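You operate a simulated robot arm through the tools that you are given. There is no shell and no other tool.

The job below is to be done with a simulated robot arm. You get a single attempt, and the scene is never put back.

## Task
Nest and lock the black base, fit the red divider, then release it.
Fine: the divider goes in the slot with the red marks; the base stays in the nest.

Only the result counts: the job must be done as asked and must still hold three seconds after the hand-in. Knocking over, shifting, dropping, spilling or breaking anything else fails it.

## Robot
A 6-joint arm with a fingered hand, fixed in place. Base frame: the origin is on the floor under the middle of its stand, x ahead of it, y to its left, z up. Lengths are in cm, angles in degrees, forces in N, time in s.
It reaches about 134.6 cm from its shoulder. Its first joint turns from -149.0 to 149.0 degrees. Payload 3.5 kg.
The tool frame sits at the grasp point between the pads (the TCP): z along the fingers, y along the line on which they close. The tips reach 2.6 cm beyond it. The gripper opens to 13.2 cm; its body begins 7.3 cm behind the TCP. The gripper is a hand of 4 fingers: y runs from the thumb to the fingers, the wrist lies at [0, 0, -23.4] in the tool frame, and closing takes about 1.5 s.
Orientation is told as [roll, pitch, yaw] about the base's x, y, z axes, in that order, counted from this pose: with the fingers straight down and closing along the base's y, the tool's x points along the base's -x, its y along +y and its z along -z.

## Interface
- The arm moves only by the tool move_arm. Its argument "commands" is a list of rows, each an object (a shift or turn left out is 0, a gripper value left out holds the last) with "xyz": the shift along the base's x, y, z in units of 50 mm (1.0 is 50 mm), a list of three; "rotation": the turn, a rotation vector about the base's x, y, z in units of 4 degrees (1.0 is 4 degrees), a list of three. In form: [{"xyz": [x, y, z], "rotation": [ax, ay, az]}, ...]. A call has 1 to 20 rows; each row shifts and turns the commanded pose from where the row before left it. "jaw" is the gripper command, from -1 (fully open) to 1 (shut), values between in proportion, set as the call begins (left out, the last holds). A call with a number of a shift or a turn outside -1 to 1 is refused whole. Each row takes 0.2 s and may step no farther than 5 cm and 8.6 degrees from the row before; otherwise, or with a gripper value out of range, the whole call is refused. A pose out of reach is approached as far as the arm can. The call stops where the force on the tool passes 40 N (or 10 N more than at its start, if that is more) or the arm is blocked; 0.2 s more then pass. The fingers move at their own pace (about 10.8 cm/s each) and stop on an object; they squeeze with about 31 N. The grip force told is the motor's: it shows also when the fingers shut on nothing. Time passes only in rows, and 0.2 s behind the last, so rows that do not move let the fingers close. It gives the time, the measured TCP pose, the force on the tool (base axes), the opening and the grip force at its end, in the units of the frame above (readings bear some noise), with the torque about the TCP (base axes, N m) and any sound that the robot's microphone picked up.
- Cameras (640 x 400 px; columns grow to the right, rows downward): "scene" is fixed at [22.1, -64.79, 148.17]; the picture's right is [-0.13, -0.99, 0.00], its down [-0.89, 0.12, -0.45] and it looks along [0.44, -0.06, -0.89] (base axes); focal length 361 px, centre (320, 200). "wrist" rides on the gripper at [6.8, 0.2, -9.7] in the tool frame; the picture's right is [-0.03, 1.00, 0.00], its down [-0.82, -0.02, -0.58] and it looks along [-0.58, -0.01, 0.82] (tool axes); focal length 270 px, centre (320, 200).
- camera(camera): a new picture of that camera. It takes no simulated time.
- raise_lower(by): slides the trunk up (or, below 0, down) by that many cm; the arm rides with it, the base frame stays. It gives what a move gives, with no picture.
- move_fingers(finger1, finger2, finger3, thumb_bend): sets how far each is bent, from 0 (flat) to 1 (curled in); at 0.3 the hand is open as for a grip, at 0.7 the pads meet at the TCP. One left out holds its place. A second passes; each finger stops where it meets its share of the squeeze, and holds until it gets a number again. A gripper value or a shape takes the hand back. It gives what a move gives, with no picture; readings hold the bend of each and the force on the fingers (four entries, about 0 where the hand has none), thumb and palm.
- preshape(shape): the hand has 4 fingers and takes this shape, open, in about a second: jaw (thumb against the fingers, like two jaws); tri (thumb and two fingers); tip (a fingertip pinch); poke (one finger out to press); point (the index stretched); flat (the hand flat); cup (the hand cupped); fist (a fist). The gripper value then closes the fingers along that shape, each until it touches; the sizes above hold for jaw. It gives what a move gives, with no picture.
- locate(camera, pixels): for up to 12 pixels [column, row] of the newest picture of that camera ("zoom" is the newest enlarged one), the place [x, y, z] in the base frame of the surface seen there, good to about 0.2 cm. It takes no simulated time.
- zoom(camera, box): a new picture of the part [left, top, right, bottom] of that camera's present view, enlarged. It takes no simulated time.
- hand_in(): hands the job in; it is judged then, once.

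Open the gripper and draw the arm clear of the work before you hand the job in, unless the task says otherwise.

The tools are called by a JSON object that holds its "fn" and its "kwargs". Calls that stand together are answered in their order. move_arm: Moves the arm, as the interface text tells. Its arguments: {"type":"object","properties":{"commands":{"type":"array","items":{"type":"object","properties":{"xyz":{"type":"array","items":{"type":"number"}},"rotation":{"type":"array","items":{"type":"number"}}}}},"jaw":{"type":"number"}},"required":["commands"]} The other tools are called the same way: raise_lower (by) moves the trunk up or down; preshape (shape) gives the hand a shape; move_fingers (finger1, finger2, finger3, thumb_bend) moves the fingers one by one; camera (camera) takes a picture; locate (camera, pixels) gives the place of the surface under pixels of a picture; zoom (camera, box) takes an enlarged picture of a part of a camera's view; hand_in () hands the job in.

At the start:

```text
time: 0.0
ee_pos: [51.38, -41.09, 105.93]
tcp_rot: [0.1, 0.0, 0.0]
ft_force: [0.6, 0.5, 0.2]
ft_torque: [0.01, -0.02, 0.01]
grip_width: 13.2
gripper_force: 0.1
shape: jaw
bend: [0.3, 0.3, 0.3, 0.3]
finger forces: [0.0, 0.0, 0.0, 0.0, 0.0, 0.0]
trunk travel left (down, up): [-95.8, 1.2]
```

scene: 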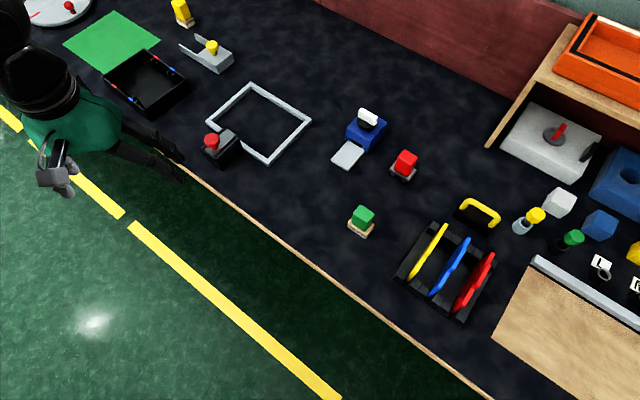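
wrist: 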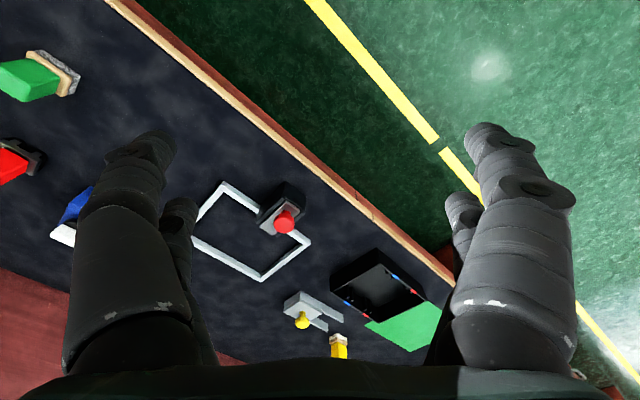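

I start by looking closer at the scene: the black box near (145,80), the grey frame near (260,122) with a red-knobbed thing at (215,145), and the divider rack near (460,270).

{"fn": "zoom", "kwargs": {"camera": "scene", "box": [60, 0, 320, 170]}}

{"fn": "zoom", "kwargs": {"camera": "scene", "box": [320, 160, 560, 330]}}

```text
2.35 times, centred on (190, 85) of scene
```

zoom: 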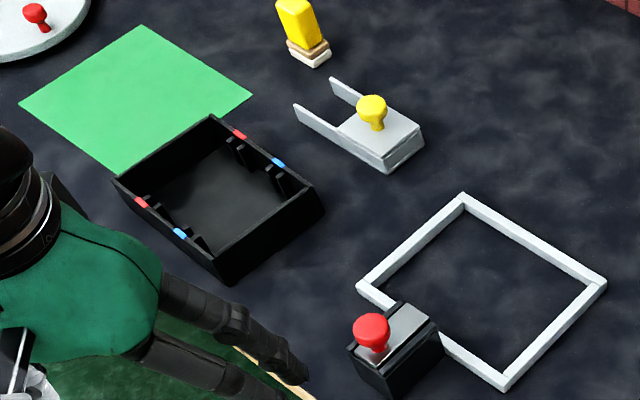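

```text
2.35 times, centred on (440, 245) of scene
```

zoom: 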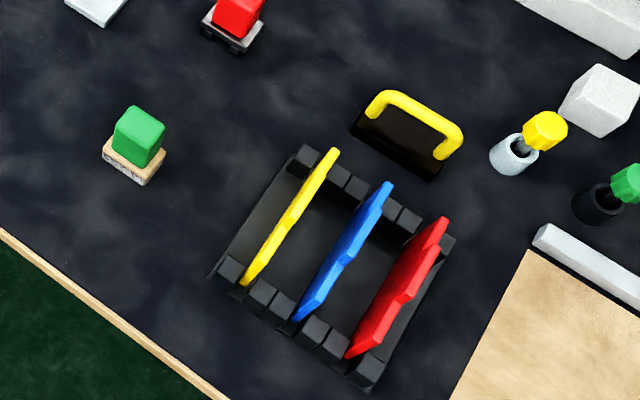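

The base is an open black box with red- and blue-marked slots; the nest is the white frame and a black block with red knob sits at its edge. I zoom on the base and locate its points.

{"fn": "zoom", "kwargs": {"camera": "scene", "box": [90, 35, 200, 125]}}

```text
4.44 times, centred on (145, 80) of scene
```

zoom: 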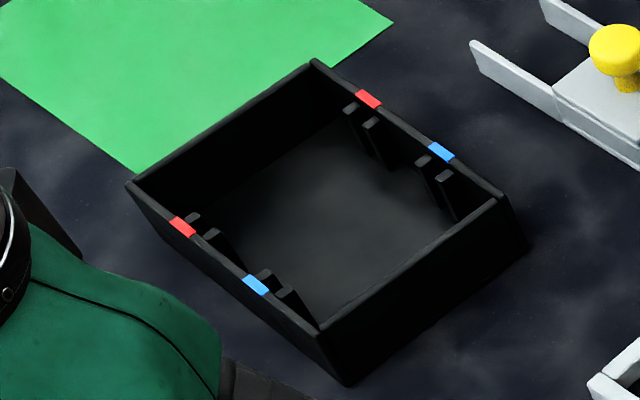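

The zoomed base shows corners at (313,62), (130,186), (322,328), (500,195), red marks at (369,98),(182,227), blue at (441,151),(256,285). I locate these.

{"fn": "locate", "kwargs": {"camera": "zoom", "pixels": [[314, 64], [132, 187], [320, 329], [498, 197], [369, 99], [182, 227], [441, 152], [256, 285], [345, 200], [346, 380], [528, 247], [330, 250]]}}

{"fn": "zoom", "kwargs": {"camera": "scene", "box": [190, 70, 320, 175]}}

```text
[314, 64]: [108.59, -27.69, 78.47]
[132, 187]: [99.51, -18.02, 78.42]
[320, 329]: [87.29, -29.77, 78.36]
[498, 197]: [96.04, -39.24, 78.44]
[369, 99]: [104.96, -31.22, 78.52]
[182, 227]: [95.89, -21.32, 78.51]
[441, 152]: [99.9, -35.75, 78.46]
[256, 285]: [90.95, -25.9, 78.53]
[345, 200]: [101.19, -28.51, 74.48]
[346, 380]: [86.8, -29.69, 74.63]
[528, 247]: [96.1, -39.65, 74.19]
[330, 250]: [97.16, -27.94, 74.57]
```

```text
3.81 times, centred on (255, 122) of scene
```

zoom: 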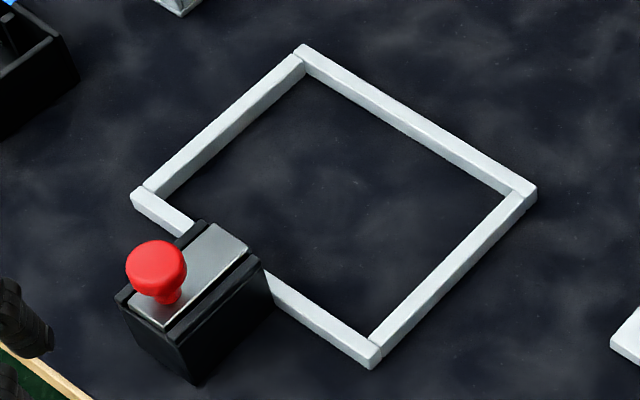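

The nest picture shows inner frame corners near (305,65), (158,190), (375,340), (512,193) and a knob on a grey slide plate at (155,265). I locate these.

{"fn": "locate", "kwargs": {"camera": "zoom", "pixels": [[301, 52], [140, 192], [373, 356], [528, 193], [310, 77], [154, 192], [375, 336], [507, 193], [330, 200], [155, 255], [215, 230], [165, 325]]}}

{"fn": "zoom", "kwargs": {"camera": "scene", "box": [190, 115, 270, 165]}}

```text
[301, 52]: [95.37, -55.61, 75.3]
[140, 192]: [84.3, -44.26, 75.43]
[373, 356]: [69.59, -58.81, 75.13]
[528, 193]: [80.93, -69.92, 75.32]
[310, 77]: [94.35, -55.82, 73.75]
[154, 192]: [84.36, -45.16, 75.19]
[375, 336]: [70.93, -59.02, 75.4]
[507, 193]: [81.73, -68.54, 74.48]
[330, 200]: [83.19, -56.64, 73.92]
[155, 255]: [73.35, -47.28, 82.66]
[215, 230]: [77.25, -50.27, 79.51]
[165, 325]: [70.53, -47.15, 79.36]
```

```text
8.00 times, centred on (230, 140) of scene
```

zoom: 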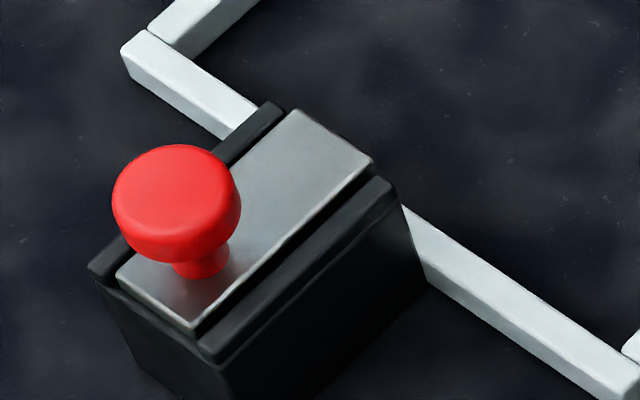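

The lock is a slide plate (top z≈79.4) with a red knob (top ≈82.7) between two rails. Now I look closely at the rack with the red divider.

{"fn": "zoom", "kwargs": {"camera": "scene", "box": [390, 215, 510, 325]}}

```text
3.64 times, centred on (450, 270) of scene
```

zoom: 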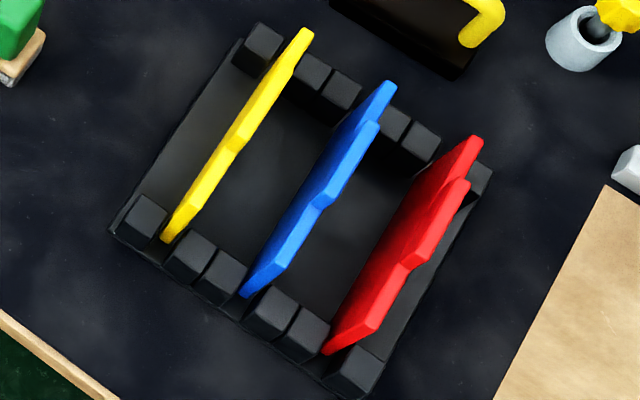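

The red divider's top edge runs from (330,345) through (405,260), step at (415,262)-(465,185), to (477,140). I locate points on it, the rack posts, and the neighbours.

{"fn": "locate", "kwargs": {"camera": "zoom", "pixels": [[328, 350], [378, 320], [402, 265], [412, 258], [466, 186], [440, 183], [474, 142], [430, 240], [350, 300], [380, 290], [310, 330], [355, 370]]}}

{"fn": "locate", "kwargs": {"camera": "scene", "pixels": [[440, 300], [470, 255], [403, 275], [449, 226], [490, 262], [420, 245], [440, 270], [360, 215], [478, 208], [520, 230], [405, 165], [348, 155]]}}

```text
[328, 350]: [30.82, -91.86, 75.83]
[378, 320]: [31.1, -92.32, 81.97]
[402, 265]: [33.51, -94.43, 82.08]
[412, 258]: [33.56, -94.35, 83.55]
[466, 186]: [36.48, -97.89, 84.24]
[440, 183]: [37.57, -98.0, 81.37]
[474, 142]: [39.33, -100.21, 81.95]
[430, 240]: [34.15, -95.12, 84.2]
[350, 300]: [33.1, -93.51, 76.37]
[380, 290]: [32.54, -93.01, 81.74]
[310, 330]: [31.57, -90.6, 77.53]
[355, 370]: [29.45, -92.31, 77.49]
```

```text
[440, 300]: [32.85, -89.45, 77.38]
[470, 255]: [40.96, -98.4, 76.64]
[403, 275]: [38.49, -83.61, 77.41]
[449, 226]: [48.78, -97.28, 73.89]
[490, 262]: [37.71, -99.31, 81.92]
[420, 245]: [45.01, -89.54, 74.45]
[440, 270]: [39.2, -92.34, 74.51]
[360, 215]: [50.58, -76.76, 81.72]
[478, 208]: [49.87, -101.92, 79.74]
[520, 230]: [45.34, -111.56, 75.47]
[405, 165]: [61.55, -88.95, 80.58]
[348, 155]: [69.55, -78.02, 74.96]
```

The red divider stands along the (0.71,-0.71) direction with body top z≈82 and a central tab at z≈84.2. I check the hand geometry in the wrist view before moving.

{"fn": "zoom", "kwargs": {"camera": "wrist", "box": [0, 100, 640, 400]}}

{"fn": "zoom", "kwargs": {"camera": "scene", "box": [0, 0, 200, 215]}}

```text
1.00 times, centred on (320, 250) of wrist (not enlarged: the box is as wide or as high as the picture)
```

zoom: 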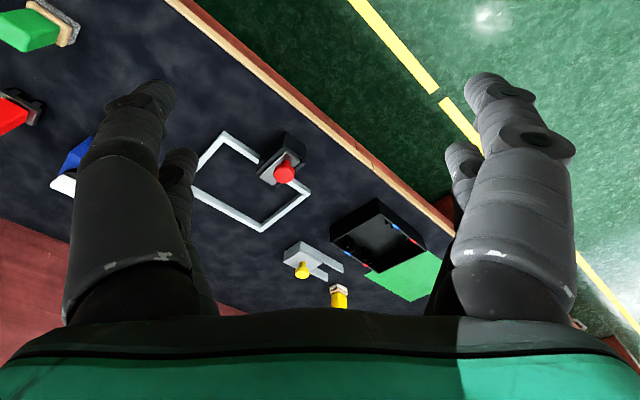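

```text
1.86 times, centred on (100, 108) of scene
```

zoom: 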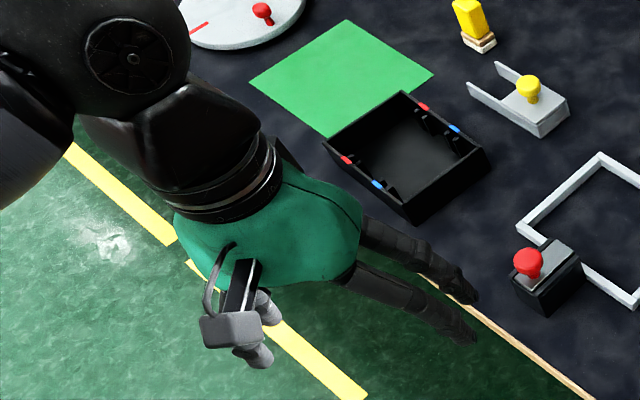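

I locate points on the fingers in the wrist view, e.g. left tips (145,150),(175,210) and right tips (500,140),(462,205), to learn the hand's layout.

{"fn": "camera", "kwargs": {"camera": "wrist"}}

{"fn": "locate", "kwargs": {"camera": "wrist", "pixels": [[150, 140], [120, 220], [130, 280], [175, 205], [183, 240], [195, 310], [490, 130], [505, 180], [515, 270], [462, 200], [470, 225], [455, 280]]}}

```text
taken
```

wrist: 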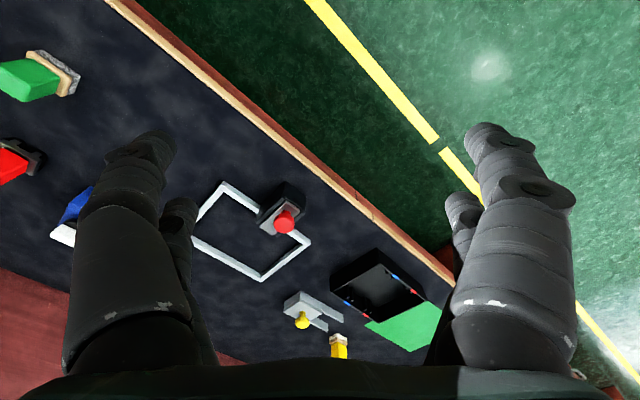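

```text
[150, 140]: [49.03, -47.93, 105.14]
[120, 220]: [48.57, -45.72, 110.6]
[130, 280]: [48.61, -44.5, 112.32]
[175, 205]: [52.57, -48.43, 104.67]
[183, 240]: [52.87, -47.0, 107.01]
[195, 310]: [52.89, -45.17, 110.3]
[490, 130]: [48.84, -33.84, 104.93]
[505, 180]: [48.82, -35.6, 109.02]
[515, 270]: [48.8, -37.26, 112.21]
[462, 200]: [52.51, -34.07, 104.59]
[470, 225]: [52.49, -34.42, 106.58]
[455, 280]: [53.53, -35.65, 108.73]
```

The hand shows two fingers on each side, about 4 cm apart along tool x. Now I measure the base's ribs to know the free spans along its walls.

{"fn": "zoom", "kwargs": {"camera": "scene", "box": [140, 40, 200, 85]}}

```text
8.89 times, centred on (170, 62) of scene
```

zoom: 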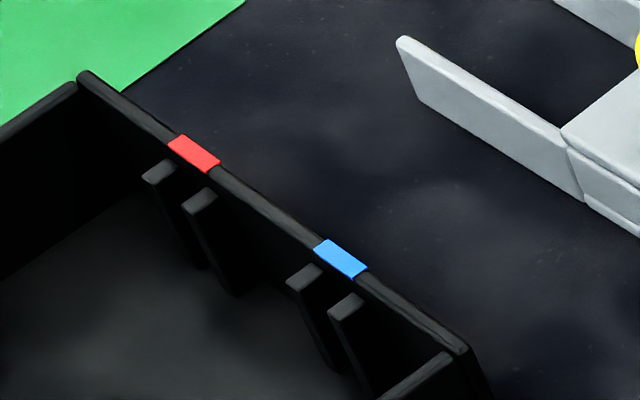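

In this zoom the AD wall runs from (85,80) to (460,350), ribs' tops at (160,172),(200,200) (red) and (303,277),(345,307) (blue). I locate them.

{"fn": "locate", "kwargs": {"camera": "zoom", "pixels": [[160, 172], [200, 200], [303, 277], [345, 307], [85, 80], [195, 152], [341, 258], [458, 348], [268, 212], [255, 215], [260, 260], [212, 200]]}}

{"fn": "zoom", "kwargs": {"camera": "scene", "box": [110, 70, 170, 125]}}

```text
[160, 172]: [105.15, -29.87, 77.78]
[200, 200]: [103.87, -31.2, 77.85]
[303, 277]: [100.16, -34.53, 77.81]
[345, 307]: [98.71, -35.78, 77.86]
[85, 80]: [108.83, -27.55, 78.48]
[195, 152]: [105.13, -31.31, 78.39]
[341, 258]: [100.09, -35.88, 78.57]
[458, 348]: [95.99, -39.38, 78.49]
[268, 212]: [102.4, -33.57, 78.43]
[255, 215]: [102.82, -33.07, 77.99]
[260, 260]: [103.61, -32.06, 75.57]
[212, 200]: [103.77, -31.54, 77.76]
```

```text
7.27 times, centred on (140, 98) of scene
```

zoom: 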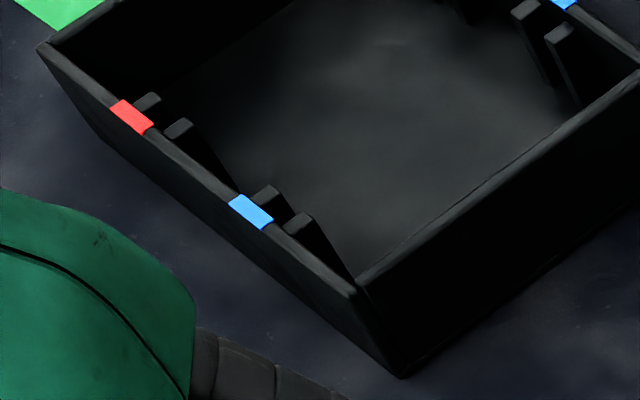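

Ribs leave only ~4.3 cm between slots on the long walls, so I plan to pinch the rib-free short wall (CD side). First I measure the nest's inner edges precisely with enlarged views.

{"fn": "zoom", "kwargs": {"camera": "scene", "box": [240, 75, 320, 125]}}

{"fn": "locate", "kwargs": {"camera": "scene", "pixels": [[283, 100], [230, 103], [284, 142], [251, 151], [210, 48], [200, 45], [225, 65], [182, 12], [110, 42], [260, 120], [240, 90], [290, 120]]}}

```text
8.00 times, centred on (280, 100) of scene
```

zoom: 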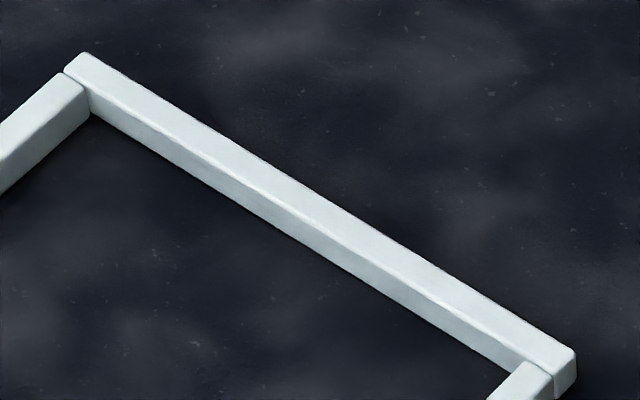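

```text
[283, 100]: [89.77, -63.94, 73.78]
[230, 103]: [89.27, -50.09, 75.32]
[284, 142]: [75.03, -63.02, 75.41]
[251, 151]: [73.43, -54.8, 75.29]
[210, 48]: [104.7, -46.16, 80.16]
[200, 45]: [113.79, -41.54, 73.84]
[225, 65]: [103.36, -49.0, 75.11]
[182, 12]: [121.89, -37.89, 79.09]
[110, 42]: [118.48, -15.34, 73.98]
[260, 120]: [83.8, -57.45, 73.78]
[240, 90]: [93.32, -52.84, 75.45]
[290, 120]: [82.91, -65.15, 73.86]
```

I locate points on the inner face and on the crease of the far rail (column 300: crease ≈212, bottom ≈240) and similarly for other columns.

{"fn": "locate", "kwargs": {"camera": "zoom", "pixels": [[300, 226], [200, 165], [400, 288], [150, 135], [470, 330], [300, 190], [300, 200], [200, 130], [400, 255], [95, 100], [300, 245], [400, 310]]}}

{"fn": "zoom", "kwargs": {"camera": "scene", "box": [200, 75, 280, 125]}}

```text
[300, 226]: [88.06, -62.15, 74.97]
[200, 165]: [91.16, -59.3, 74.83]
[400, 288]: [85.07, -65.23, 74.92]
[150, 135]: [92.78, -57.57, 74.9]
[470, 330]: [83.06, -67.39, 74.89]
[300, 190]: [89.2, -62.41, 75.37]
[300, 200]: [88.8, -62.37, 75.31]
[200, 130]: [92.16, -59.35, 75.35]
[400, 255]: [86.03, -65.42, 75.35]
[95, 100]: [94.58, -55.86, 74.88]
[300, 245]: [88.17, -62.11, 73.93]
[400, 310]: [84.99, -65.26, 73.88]
```

```text
8.00 times, centred on (240, 100) of scene
```

zoom: 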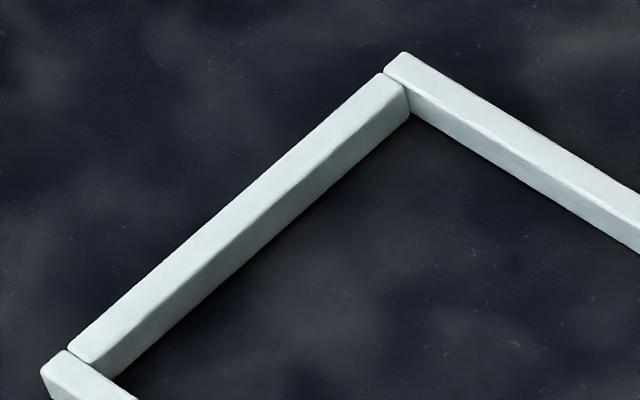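

The far rail's inner face fits v=(x−y)/√2≈106.3 at exactly 45°. I do the same for the upper-left rail and then the other two rails.

{"fn": "locate", "kwargs": {"camera": "zoom", "pixels": [[260, 236], [200, 287], [330, 174], [380, 132], [150, 332], [230, 262], [260, 260], [330, 200], [240, 200], [300, 150]]}}

{"fn": "zoom", "kwargs": {"camera": "scene", "box": [240, 100, 320, 170]}}

```text
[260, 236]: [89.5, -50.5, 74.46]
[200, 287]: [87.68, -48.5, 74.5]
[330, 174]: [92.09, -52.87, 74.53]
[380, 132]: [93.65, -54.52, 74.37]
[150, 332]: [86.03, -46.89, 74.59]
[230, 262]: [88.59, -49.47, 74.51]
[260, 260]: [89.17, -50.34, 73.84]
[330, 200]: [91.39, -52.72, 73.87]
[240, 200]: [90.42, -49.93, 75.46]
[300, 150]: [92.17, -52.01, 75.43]
```

```text
5.71 times, centred on (280, 135) of scene
```

zoom: 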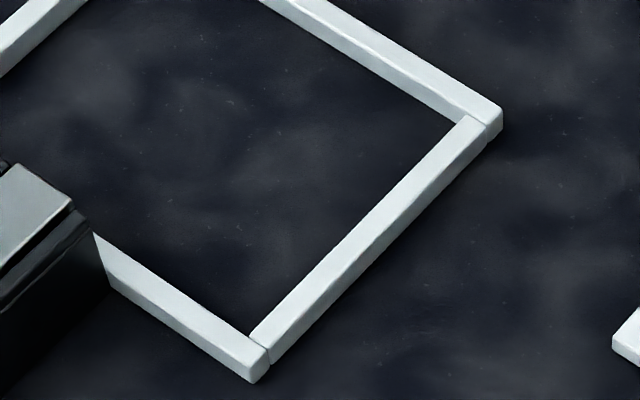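

The upper-left rail gives u=(x+y)/√2≈27.67. For the near rails I locate points on the top face close to the inner edge and on the table just past it.

{"fn": "locate", "kwargs": {"camera": "zoom", "pixels": [[360, 228], [365, 228], [350, 228], [310, 277], [316, 277], [420, 170], [425, 170], [180, 287], [180, 293], [150, 270], [150, 275], [220, 313]]}}

{"fn": "zoom", "kwargs": {"camera": "scene", "box": [250, 125, 290, 165]}}

```text
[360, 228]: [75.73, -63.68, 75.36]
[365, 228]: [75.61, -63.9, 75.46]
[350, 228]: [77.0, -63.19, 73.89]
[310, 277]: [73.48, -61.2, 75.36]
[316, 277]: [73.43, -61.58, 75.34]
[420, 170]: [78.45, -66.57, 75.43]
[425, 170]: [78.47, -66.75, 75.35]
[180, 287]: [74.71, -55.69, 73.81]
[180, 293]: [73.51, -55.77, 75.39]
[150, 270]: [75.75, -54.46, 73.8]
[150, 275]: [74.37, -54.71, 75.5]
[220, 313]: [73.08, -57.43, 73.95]
```

```text
10.00 times, centred on (270, 145) of scene
```

zoom: 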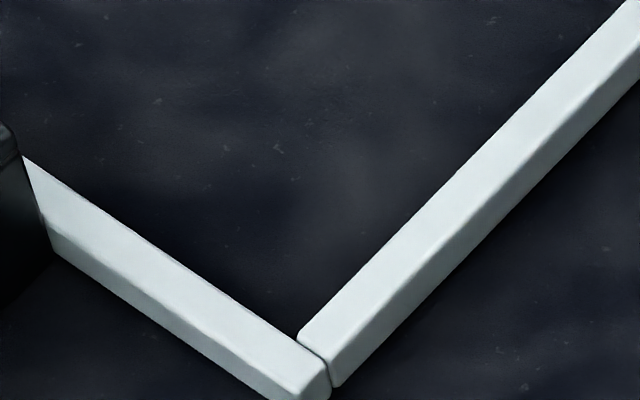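

The nest is ≈19.0 × 14.8 cm inside, centre ≈(82.8,-57.1), and the base ≈17.3 × 13.3 with ~0.75 cm play each way. I close the fingers in free air to see how the pads meet.

{"fn": "move_arm", "kwargs": {"commands": [{}, {}, {}, {}, {}, {}, {}, {}], "jaw": 0.9}}

{"fn": "camera", "kwargs": {"camera": "wrist"}}

{"fn": "zoom", "kwargs": {"camera": "scene", "box": [0, 60, 240, 230]}}

```text
time: 1.8
ee_pos: [51.46, -41.03, 105.96]
tcp_rot: [0.0, 0.1, 0.0]
ft_force: [-0.8, -0.1, -0.4]
ft_torque: [-0.03, -0.03, 0.03]
grip_width: 0.69
gripper_force: 0.1
shape: jaw
bend: [0.71, 0.71, 0.71, 0.7]
finger forces: [0.0, 0.0, 0.0, 0.1, 0.1, 0.0]
trunk travel left (down, up): [-95.8, 1.2]
```

```text
taken
```

wrist: 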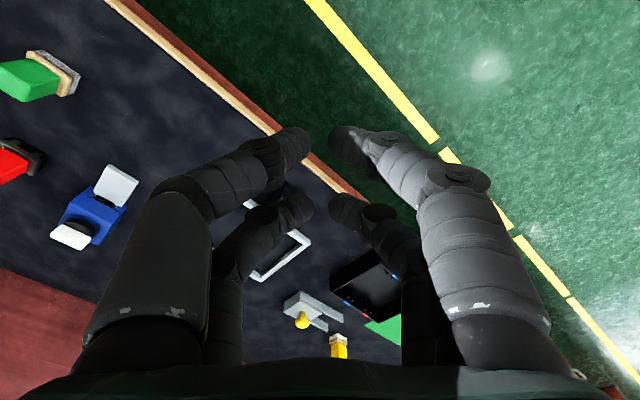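

```text
2.35 times, centred on (120, 145) of scene
```

zoom: 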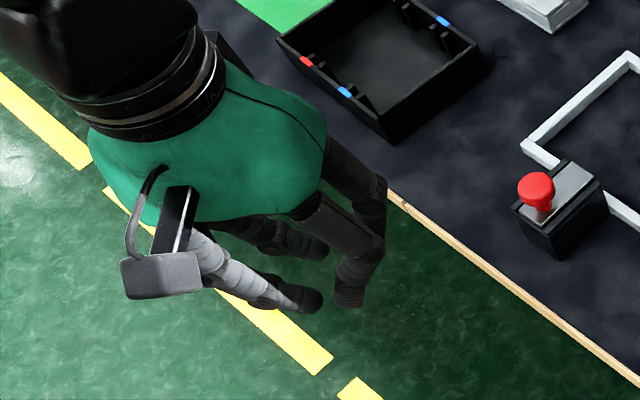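

The closed fingers meet near (320,140) in the wrist view; I locate points along the distal segments to learn their height and inclination.

{"fn": "locate", "kwargs": {"camera": "wrist", "pixels": [[300, 140], [280, 152], [262, 160], [235, 175], [200, 190], [345, 140], [360, 150], [385, 160], [410, 175], [298, 210], [275, 215], [350, 210]]}}

```text
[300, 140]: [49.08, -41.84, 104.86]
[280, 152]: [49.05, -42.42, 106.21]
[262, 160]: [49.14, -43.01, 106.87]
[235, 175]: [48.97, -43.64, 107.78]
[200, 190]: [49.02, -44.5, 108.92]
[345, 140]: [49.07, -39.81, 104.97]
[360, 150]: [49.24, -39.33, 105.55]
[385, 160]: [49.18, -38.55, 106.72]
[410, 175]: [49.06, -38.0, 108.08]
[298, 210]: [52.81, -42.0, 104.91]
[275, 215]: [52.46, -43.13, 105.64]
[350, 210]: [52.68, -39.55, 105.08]
```

The closed fingertips lean inward ~30°, so a wall pinch would let the base swing; instead I'll spread the fingers inside the base against its two short inner walls, centred on its weight. I move above the base centre (97.9,-28.6) and yaw to about −47°, aligning with its long axis.

{"fn": "move_arm", "kwargs": {"commands": [{"xyz": [0.774, 0.207, 0], "rotation": [0, 0, -0.983]}, {"xyz": [0.774, 0.207, 0], "rotation": [0, 0, -0.983]}, {"xyz": [0.774, 0.207, 0], "rotation": [0, 0, -0.983]}, {"xyz": [0.774, 0.207, 0], "rotation": [0, 0, -0.983]}, {"xyz": [0.774, 0.207, 0], "rotation": [0, 0, -0.983]}, {"xyz": [0.774, 0.207, 0], "rotation": [0, 0, -0.983]}, {"xyz": [0.774, 0.207, 0], "rotation": [0, 0, -0.983]}, {"xyz": [0.774, 0.207, 0], "rotation": [0, 0, -0.983]}, {"xyz": [0.774, 0.207, 0], "rotation": [0, 0, -0.983]}, {"xyz": [0.774, 0.207, 0], "rotation": [0, 0, -0.983]}, {"xyz": [0.774, 0.207, 0], "rotation": [0, 0, -0.983]}, {"xyz": [0.774, 0.207, 0], "rotation": [0, 0, -0.983]}], "jaw": -0.5}}

{"fn": "camera", "kwargs": {"camera": "wrist"}}

{"fn": "camera", "kwargs": {"camera": "scene"}}

```text
time: 4.4
ee_pos: [97.83, -28.67, 105.92]
tcp_rot: [-0.1, -0.1, -47.2]
ft_force: [-1.0, 0.3, 0.2]
ft_torque: [-0.01, -0.01, 0.04]
grip_width: 9.88
gripper_force: 0.1
shape: jaw
bend: [0.64, 0.64, 0.64, 0.51]
finger forces: [0.1, 0.1, 0.0, 0.0, 0.0, 0.1]
out of reach, approached as far as the arm can: row 5, 11
trunk travel left (down, up): [-95.8, 1.2]
```

```text
taken
```

wrist: 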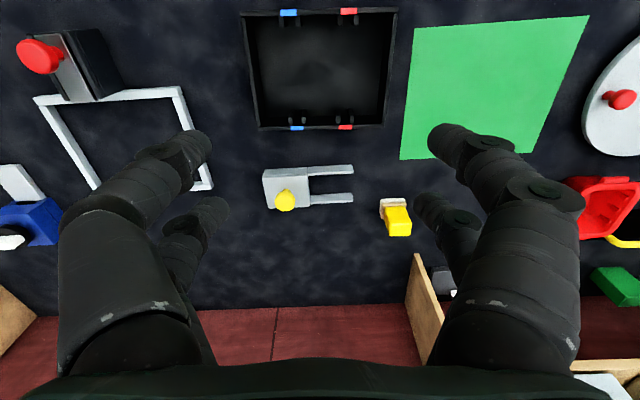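

```text
taken
```

scene: 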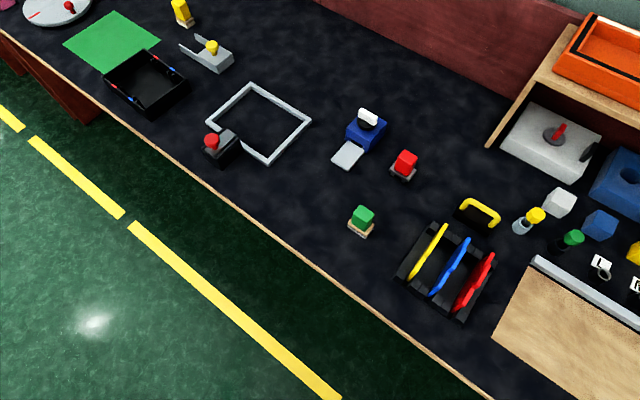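

The base is centred in the wrist view at about (320,70), nearly aligned with the tool. I locate its corners and marks from this viewpoint to refine position and angle.

{"fn": "zoom", "kwargs": {"camera": "wrist", "box": [220, 0, 420, 140]}}

```text
2.86 times, centred on (320, 70) of wrist
```

zoom: 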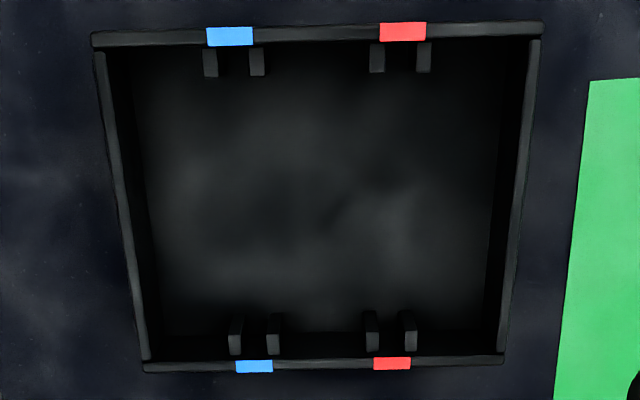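

In the zoom the rim corners are near (95,40), (540,27), (146,366), (502,358); marks at (229,36),(402,32),(254,366),(392,363). I locate all of these plus the short-wall rims.

{"fn": "locate", "kwargs": {"camera": "zoom", "pixels": [[96, 41], [540, 29], [147, 366], [501, 358], [229, 36], [402, 32], [254, 366], [392, 363], [121, 200], [520, 195], [300, 365], [320, 35]]}}

{"fn": "locate", "kwargs": {"camera": "zoom", "pixels": [[210, 62], [257, 62], [377, 60], [423, 57], [236, 337], [273, 335], [371, 333], [409, 332], [320, 200], [160, 200], [480, 200], [310, 320]]}}

```text
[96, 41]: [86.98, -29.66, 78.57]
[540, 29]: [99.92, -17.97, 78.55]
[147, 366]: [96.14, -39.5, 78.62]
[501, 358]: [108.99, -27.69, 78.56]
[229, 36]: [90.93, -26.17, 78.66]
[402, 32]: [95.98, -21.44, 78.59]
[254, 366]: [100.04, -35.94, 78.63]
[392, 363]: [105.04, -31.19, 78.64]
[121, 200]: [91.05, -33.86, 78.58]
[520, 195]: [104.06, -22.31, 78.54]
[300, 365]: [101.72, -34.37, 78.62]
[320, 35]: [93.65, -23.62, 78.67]
```

```text
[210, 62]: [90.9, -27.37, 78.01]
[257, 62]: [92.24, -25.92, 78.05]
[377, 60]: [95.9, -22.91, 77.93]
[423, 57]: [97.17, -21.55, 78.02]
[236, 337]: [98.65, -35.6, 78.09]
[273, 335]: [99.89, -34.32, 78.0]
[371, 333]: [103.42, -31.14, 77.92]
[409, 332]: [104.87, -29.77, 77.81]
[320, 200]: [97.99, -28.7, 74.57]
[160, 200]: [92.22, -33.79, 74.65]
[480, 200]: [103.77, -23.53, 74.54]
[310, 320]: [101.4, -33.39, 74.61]
```

Refined base: centre (98.0,−28.7), long axis at 42.8°, rim z≈78.6, inner length ≈16.2 cm. Fingers are partly open (9.9 cm); I descend to z≈88 first, with a small x correction.

{"fn": "move_arm", "kwargs": {"commands": [{"xyz": [0.034, 0, -0.9]}, {"xyz": [0, 0, -0.9]}, {"xyz": [0, 0, -0.9]}, {"xyz": [0, 0, -0.85]}, {}]}}

{"fn": "camera", "kwargs": {"camera": "wrist"}}

```text
time: 5.6
ee_pos: [97.76, -28.7, 106.02]
tcp_rot: [0.0, -0.1, -47.2]
ft_force: [-0.8, 0.3, -0.4]
ft_torque: [0.0, 0.0, -0.04]
grip_width: 9.87
gripper_force: 0.1
shape: jaw
bend: [0.64, 0.64, 0.64, 0.51]
finger forces: [0.0, 0.0, 0.0, 0.1, 0.0, 0.0]
out of reach, approached as far as the arm can: row 1, 2, 3, 4
trunk travel left (down, up): [-95.8, 1.2]
```

```text
taken
```

wrist: 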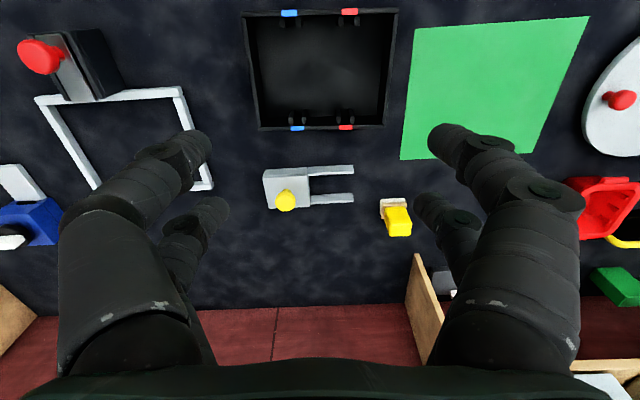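

The arm is out of reach downward at this trunk height, so I lower the trunk by 14 cm (tool to z≈92, well above the rim at 78.6).

{"fn": "raise_lower", "kwargs": {"by": -14}}

{"fn": "camera", "kwargs": {"camera": "wrist"}}

{"fn": "camera", "kwargs": {"camera": "scene"}}

```text
time: 7.3
ee_pos: [97.74, -28.6, 91.92]
tcp_rot: [0.0, 0.0, -47.2]
ft_force: [-0.4, -0.2, 0.0]
ft_torque: [-0.03, 0.03, -0.02]
grip_width: 9.85
gripper_force: 0.1
shape: jaw
bend: [0.64, 0.64, 0.64, 0.51]
finger forces: [0.0, 0.0, 0.1, 0.0, 0.1, 0.0]
trunk travel left (down, up): [-81.8, 15.2]
```

```text
taken
```

wrist: 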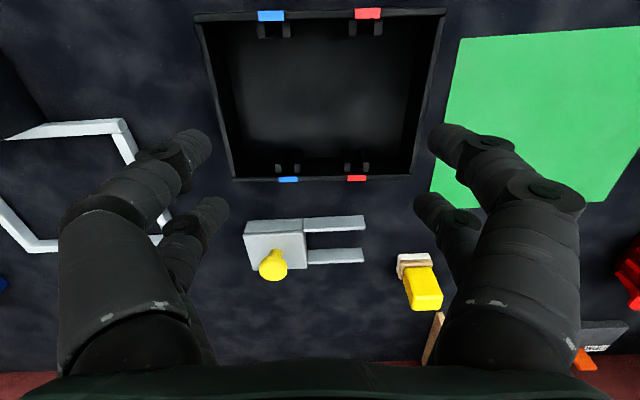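

```text
taken
```

scene: 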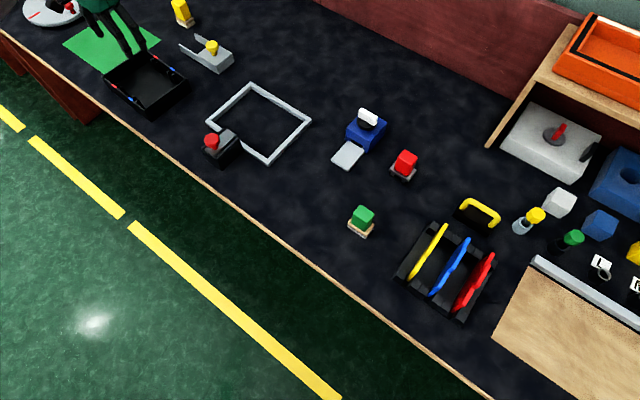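

The hand is centred over the base at z≈92. I test in free air how wide the fingers spread with small bends, starting with 0.3.

{"fn": "move_fingers", "kwargs": {"finger1": 0.3, "finger2": 0.3, "finger3": 0.3, "thumb_bend": 0.3}}

{"fn": "camera", "kwargs": {"camera": "wrist"}}

{"fn": "zoom", "kwargs": {"camera": "scene", "box": [60, 0, 220, 120]}}

```text
time: 8.3
ee_pos: [97.74, -28.63, 91.98]
tcp_rot: [0.0, 0.0, -47.2]
ft_force: [0.0, -0.2, -0.1]
ft_torque: [0.01, 0.02, 0.0]
grip_width: 13.24
gripper_force: 0.0
shape: fingers
bend: [0.3, 0.3, 0.3, 0.3]
finger forces: [0.1, 0.0, 0.0, 0.0, 0.0, 0.1]
trunk travel left (down, up): [-81.8, 15.2]
```

```text
taken
```

wrist: 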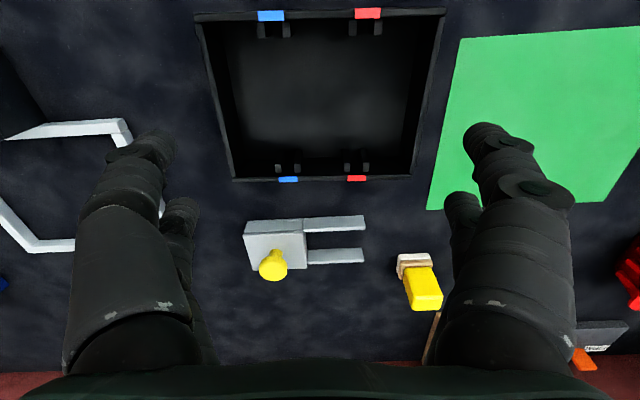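

```text
3.33 times, centred on (140, 60) of scene
```

zoom: 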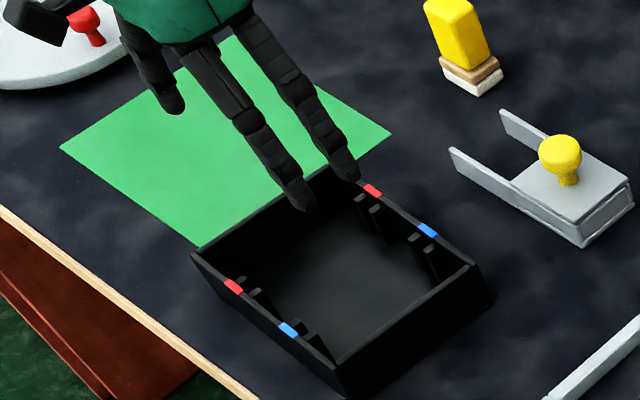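

At bend 0.3 the opening is 13.24. I try 0.15 to see how wide the tips go.

{"fn": "move_fingers", "kwargs": {"finger1": 0.15, "finger2": 0.15, "finger3": 0.15, "thumb_bend": 0.15}}

{"fn": "camera", "kwargs": {"camera": "wrist"}}

{"fn": "zoom", "kwargs": {"camera": "scene", "box": [60, 0, 220, 120]}}

```text
time: 9.3
ee_pos: [97.87, -28.64, 91.99]
tcp_rot: [0.0, 0.0, -47.1]
ft_force: [-0.2, -0.2, 0.4]
ft_torque: [0.0, 0.02, 0.02]
grip_width: 16.35
gripper_force: 0.1
shape: fingers
bend: [0.15, 0.15, 0.15, 0.15]
finger forces: [0.1, 0.0, 0.0, 0.1, 0.0, 0.1]
trunk travel left (down, up): [-81.8, 15.2]
```

```text
taken
```

wrist: 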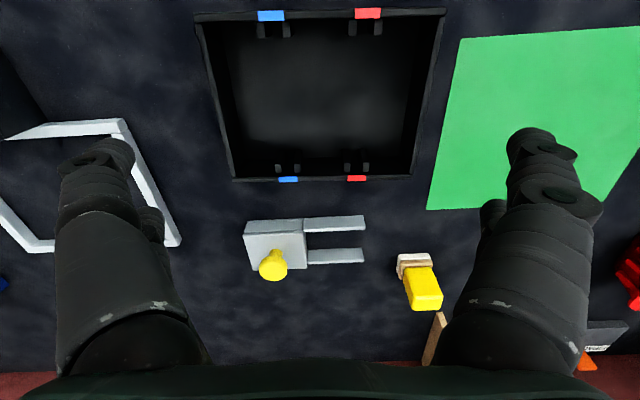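

```text
3.33 times, centred on (140, 60) of scene
```

zoom: 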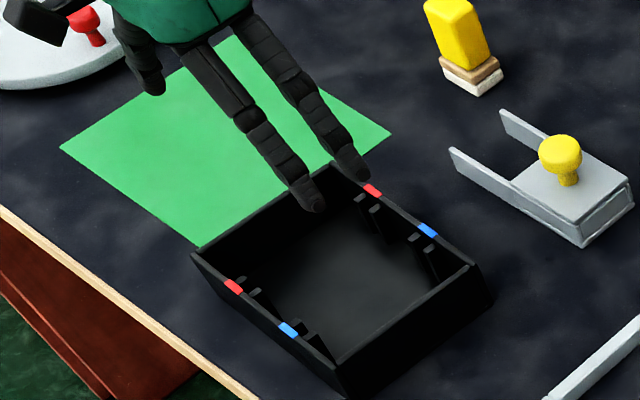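

Bend 0.15 gives 16.35, so the inner walls (16.2 apart) will be met near 0.25 with push to spare. I set the fingers to 0.42 for entry and raise the arm 12 cm so I can then lower the trunk for better reach.

{"fn": "move_fingers", "kwargs": {"finger1": 0.42, "finger2": 0.42, "finger3": 0.42, "thumb_bend": 0.42}}

{"fn": "move_arm", "kwargs": {"commands": [{"xyz": [0.034, -0.01, 0.8]}, {"xyz": [0, 0, 0.8]}, {"xyz": [0, 0, 0.8]}, {}]}}

```text
time: 10.3
ee_pos: [97.84, -28.58, 92.0]
tcp_rot: [-0.1, 0.0, -47.3]
ft_force: [0.6, 0.0, 0.4]
ft_torque: [0.0, -0.04, 0.0]
grip_width: 9.38
gripper_force: 0.1
shape: fingers
bend: [0.42, 0.42, 0.42, 0.42]
finger forces: [0.0, 0.1, 0.0, 0.1, 0.1, 0.0]
trunk travel left (down, up): [-81.8, 15.2]
```

```text
time: 11.3
ee_pos: [97.78, -28.65, 91.92]
tcp_rot: [0.0, 0.1, -47.3]
ft_force: [-0.1, -0.5, -0.4]
ft_torque: [0.0, 0.01, 0.01]
grip_width: 9.38
gripper_force: 0.2
shape: fingers
bend: [0.42, 0.42, 0.42, 0.42]
finger forces: [0.1, 0.0, 0.0, 0.0, 0.1, 0.0]
out of reach, approached as far as the arm can: row 1, 2, 3
trunk travel left (down, up): [-81.8, 15.2]
```

Even upward rows were refused as out of reach, so I test a small pure vertical move to understand the limit.

{"fn": "move_arm", "kwargs": {"commands": [{"xyz": [0, 0, -0.2]}, {}]}}

{"fn": "move_arm", "kwargs": {"commands": [{"xyz": [0, 0, 0.2]}, {}]}}

```text
time: 11.9
ee_pos: [97.77, -28.75, 91.87]
tcp_rot: [0.0, -0.1, -47.2]
ft_force: [0.6, 0.3, 0.3]
ft_torque: [0.03, -0.02, -0.01]
grip_width: 9.38
gripper_force: 0.1
shape: fingers
bend: [0.42, 0.42, 0.42, 0.42]
finger forces: [0.0, 0.0, 0.0, 0.1, 0.0, 0.0]
out of reach, approached as far as the arm can: row 1
trunk travel left (down, up): [-81.8, 15.2]
```

```text
time: 12.5
ee_pos: [97.78, -28.69, 92.0]
tcp_rot: [-0.1, -0.1, -47.2]
ft_force: [0.2, -0.7, -0.2]
ft_torque: [0.0, 0.0, 0.0]
grip_width: 9.39
gripper_force: 0.1
shape: fingers
bend: [0.42, 0.42, 0.42, 0.42]
finger forces: [0.1, 0.0, 0.0, 0.0, 0.0, 0.1]
out of reach, approached as far as the arm can: row 1
trunk travel left (down, up): [-81.8, 15.2]
```

Both directions are refused, so the arm is likely at a horizontal limit. I try backing 2 cm in x, then a small up move.

{"fn": "move_arm", "kwargs": {"commands": [{"xyz": [-0.4, 0, 0]}, {"xyz": [0, 0, 0.2]}, {}]}}

```text
time: 13.3
ee_pos: [95.81, -28.61, 91.91]
tcp_rot: [-0.1, 0.0, -47.2]
ft_force: [0.4, -0.2, 1.2]
ft_torque: [0.02, -0.01, -0.01]
grip_width: 9.36
gripper_force: 0.0
shape: fingers
bend: [0.42, 0.42, 0.42, 0.42]
finger forces: [0.0, 0.0, 0.0, 0.0, 0.0, 0.1]
out of reach, approached as far as the arm can: row 2
trunk travel left (down, up): [-81.8, 15.2]
```

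X motion works but z does not; the vertical axis may belong to the trunk only. I return to the centre in x and test a trunk move of −2 cm for precision.

{"fn": "move_arm", "kwargs": {"commands": [{"xyz": [0.4, 0, 0]}, {"xyz": [0.04, 0, 0]}, {}]}}

{"fn": "raise_lower", "kwargs": {"by": -4}}

```text
time: 14.1
ee_pos: [97.85, -28.62, 91.89]
tcp_rot: [-0.1, -0.1, -47.2]
ft_force: [-0.4, 0.0, 0.1]
ft_torque: [0.0, 0.02, -0.01]
grip_width: 9.38
gripper_force: 0.1
shape: fingers
bend: [0.42, 0.42, 0.42, 0.42]
finger forces: [0.1, 0.0, 0.0, 0.1, 0.1, 0.0]
trunk travel left (down, up): [-81.8, 15.2]
```

```text
time: 14.9
ee_pos: [97.93, -28.62, 87.9]
tcp_rot: [0.0, 0.1, -47.1]
ft_force: [-0.5, -0.3, 0.5]
ft_torque: [-0.01, 0.02, 0.0]
grip_width: 9.37
gripper_force: 0.0
shape: fingers
bend: [0.42, 0.42, 0.42, 0.42]
finger forces: [0.0, 0.0, 0.0, 0.0, 0.0, 0.0]
trunk travel left (down, up): [-77.8, 19.2]
```

The trunk gives exact vertical motion (z=87.9). I lower another 6 cm to z≈82 (tips ≈79.3, above the rim) and check alignment with the base.

{"fn": "raise_lower", "kwargs": {"by": -5.5}}

{"fn": "camera", "kwargs": {"camera": "wrist"}}

{"fn": "zoom", "kwargs": {"camera": "scene", "box": [80, 20, 220, 130]}}

```text
time: 15.9
ee_pos: [98.05, -28.65, 82.51]
tcp_rot: [0.0, 0.0, -47.2]
ft_force: [0.1, -0.7, -0.4]
ft_torque: [-0.01, 0.01, 0.01]
grip_width: 9.34
gripper_force: 0.1
shape: fingers
bend: [0.42, 0.42, 0.42, 0.42]
finger forces: [0.0, 0.0, 0.1, 0.1, 0.0, 0.0]
trunk travel left (down, up): [-72.3, 24.7]
```

```text
taken
```

wrist: 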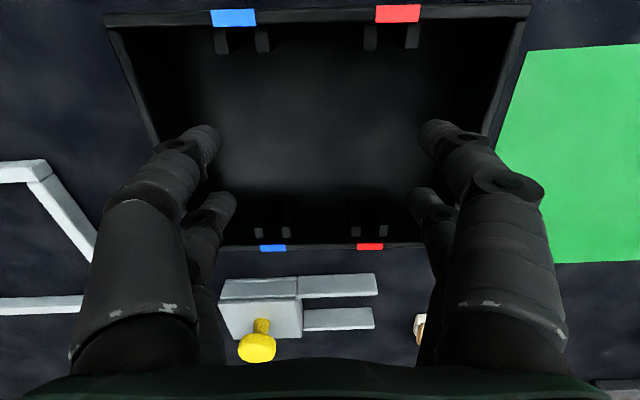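

```text
3.64 times, centred on (150, 75) of scene
```

zoom: 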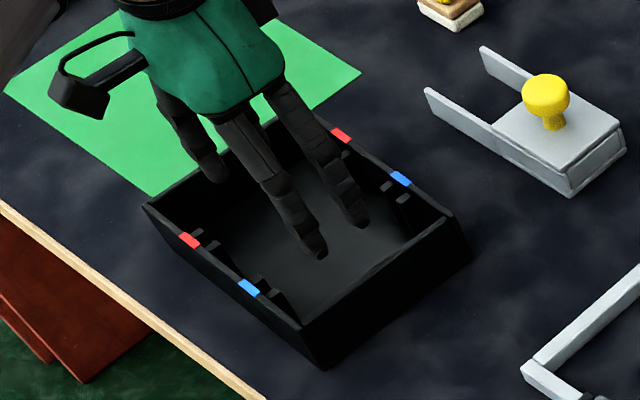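

The fingers straddle well inside the base's rim. I lower 4.2 cm (z≈78.3, tips ≈75.7 vs floor 74.6).

{"fn": "raise_lower", "kwargs": {"by": -4.2}}

{"fn": "camera", "kwargs": {"camera": "wrist"}}

{"fn": "zoom", "kwargs": {"camera": "scene", "box": [80, 20, 220, 130]}}

```text
time: 16.7
ee_pos: [97.92, -28.7, 78.24]
tcp_rot: [0.0, 0.0, -47.1]
ft_force: [-0.2, 0.4, -0.4]
ft_torque: [0.01, 0.03, 0.01]
grip_width: 9.37
gripper_force: 0.1
shape: fingers
bend: [0.42, 0.42, 0.42, 0.42]
finger forces: [0.0, 0.0, 0.0, 0.0, 0.0, 0.1]
trunk travel left (down, up): [-68.1, 28.9]
```

```text
taken
```

wrist: 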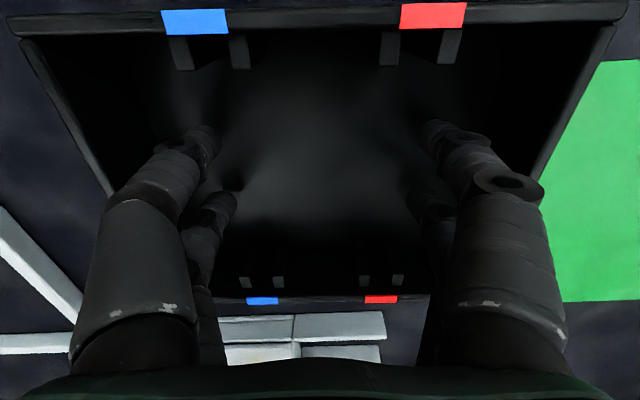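

```text
3.64 times, centred on (150, 75) of scene
```

zoom: 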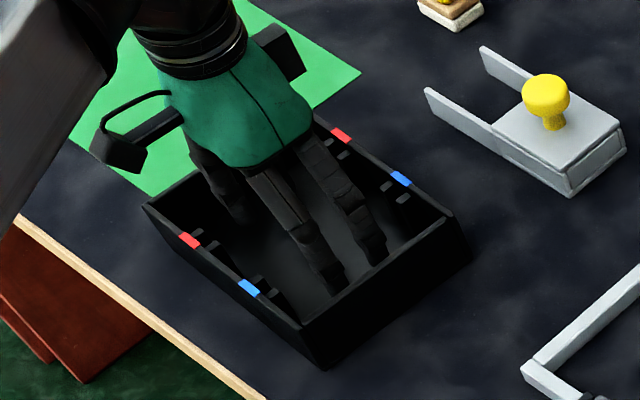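

No contact yet and the fingers hang just above the floor. I now spread the fingers outward (bend 0.25) and watch for contact with the short walls.

{"fn": "move_fingers", "kwargs": {"finger1": 0.27, "finger2": 0.27, "finger3": 0.27, "thumb_bend": 0.27}}

{"fn": "camera", "kwargs": {"camera": "wrist"}}

{"fn": "zoom", "kwargs": {"camera": "scene", "box": [80, 20, 220, 130]}}

```text
time: 17.7
ee_pos: [97.81, -28.63, 78.2]
tcp_rot: [0.0, 0.0, -47.3]
ft_force: [-0.4, -0.1, 0.9]
ft_torque: [-0.01, 0.03, -0.02]
grip_width: 13.73
gripper_force: 1.0
shape: fingers
bend: [0.28, 0.28, 0.28, 0.27]
finger forces: [0.6, 0.6, 0.2, 0.0, 0.3, 0.0]
trunk travel left (down, up): [-68.1, 28.9]
```

```text
taken
```

wrist: 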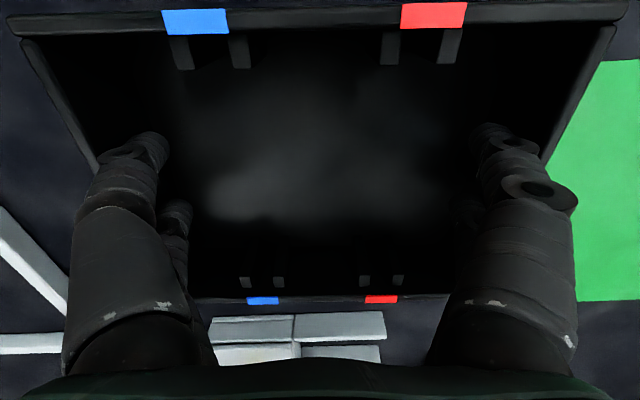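

```text
3.64 times, centred on (150, 75) of scene
```

zoom: 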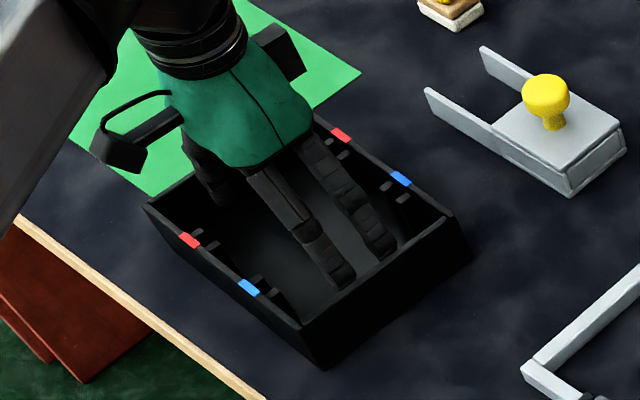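

Light contact appeared (forces 0.6, 0.6, 0.2, thumb 0.3 at 13.7 cm). I push outward harder with bend 0.1.

{"fn": "move_fingers", "kwargs": {"finger1": 0.1, "finger2": 0.1, "finger3": 0.1, "thumb_bend": 0.1}}

{"fn": "zoom", "kwargs": {"camera": "scene", "box": [80, 20, 220, 130]}}

```text
time: 18.7
ee_pos: [98.0, -28.64, 78.26]
tcp_rot: [0.1, 0.0, -47.2]
ft_force: [0.3, 0.3, 0.3]
ft_torque: [0.13, -0.21, -0.01]
grip_width: 13.77
gripper_force: 20.5
shape: fingers
bend: [0.28, 0.28, 0.26, 0.2]
finger forces: [9.7, 9.9, 8.2, 0.1, 12.4, 0.0]
trunk travel left (down, up): [-68.1, 28.9]
```

```text
3.64 times, centred on (150, 75) of scene
```

zoom: 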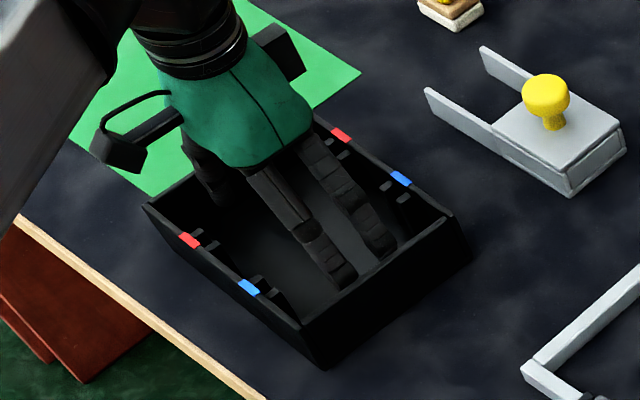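

The spread grip holds with about 20 N per side. I lift 1.5 cm with the trunk and check the weight reading and the picture.

{"fn": "raise_lower", "kwargs": {"by": 1.5}}

{"fn": "zoom", "kwargs": {"camera": "scene", "box": [80, 20, 220, 130]}}

```text
time: 19.3
ee_pos: [97.95, -28.78, 79.8]
tcp_rot: [0.0, -0.1, -47.3]
ft_force: [0.2, 0.6, -2.5]
ft_torque: [0.02, 0.01, 0.0]
grip_width: 13.81
gripper_force: 19.4
shape: fingers
bend: [0.29, 0.29, 0.26, 0.2]
finger forces: [9.9, 9.7, 7.7, 0.0, 11.9, 0.0]
trunk travel left (down, up): [-69.6, 27.4]
```

```text
3.64 times, centred on (150, 75) of scene
```

zoom: 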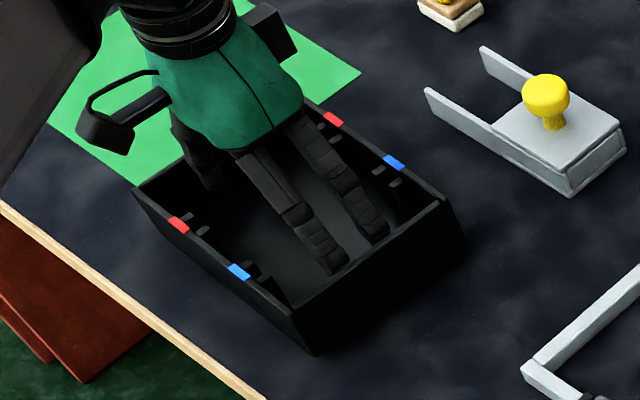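

The base is lifted level (−2.5 N of load). I raise it 10 cm more so its bottom (≈85.4) clears the lock knob (≈83).

{"fn": "raise_lower", "kwargs": {"by": 10}}

{"fn": "camera", "kwargs": {"camera": "wrist"}}

```text
time: 20.7
ee_pos: [98.0, -28.64, 89.58]
tcp_rot: [0.0, 0.0, -47.2]
ft_force: [0.7, 0.3, -1.7]
ft_torque: [0.0, 0.03, -0.02]
grip_width: 13.8
gripper_force: 20.1
shape: fingers
bend: [0.29, 0.29, 0.26, 0.2]
finger forces: [9.9, 9.8, 7.7, 0.0, 11.9, 0.0]
trunk travel left (down, up): [-79.6, 17.4]
```

```text
taken
```

wrist: 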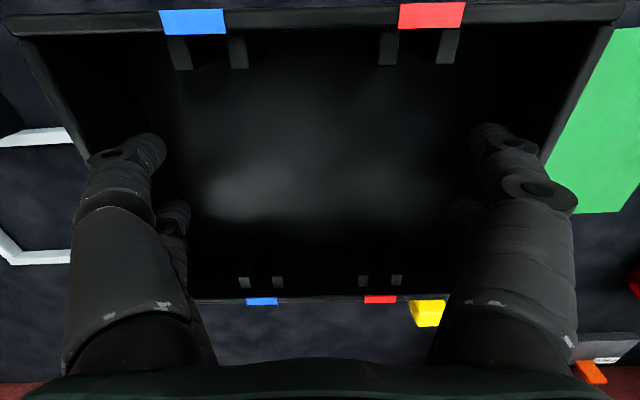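

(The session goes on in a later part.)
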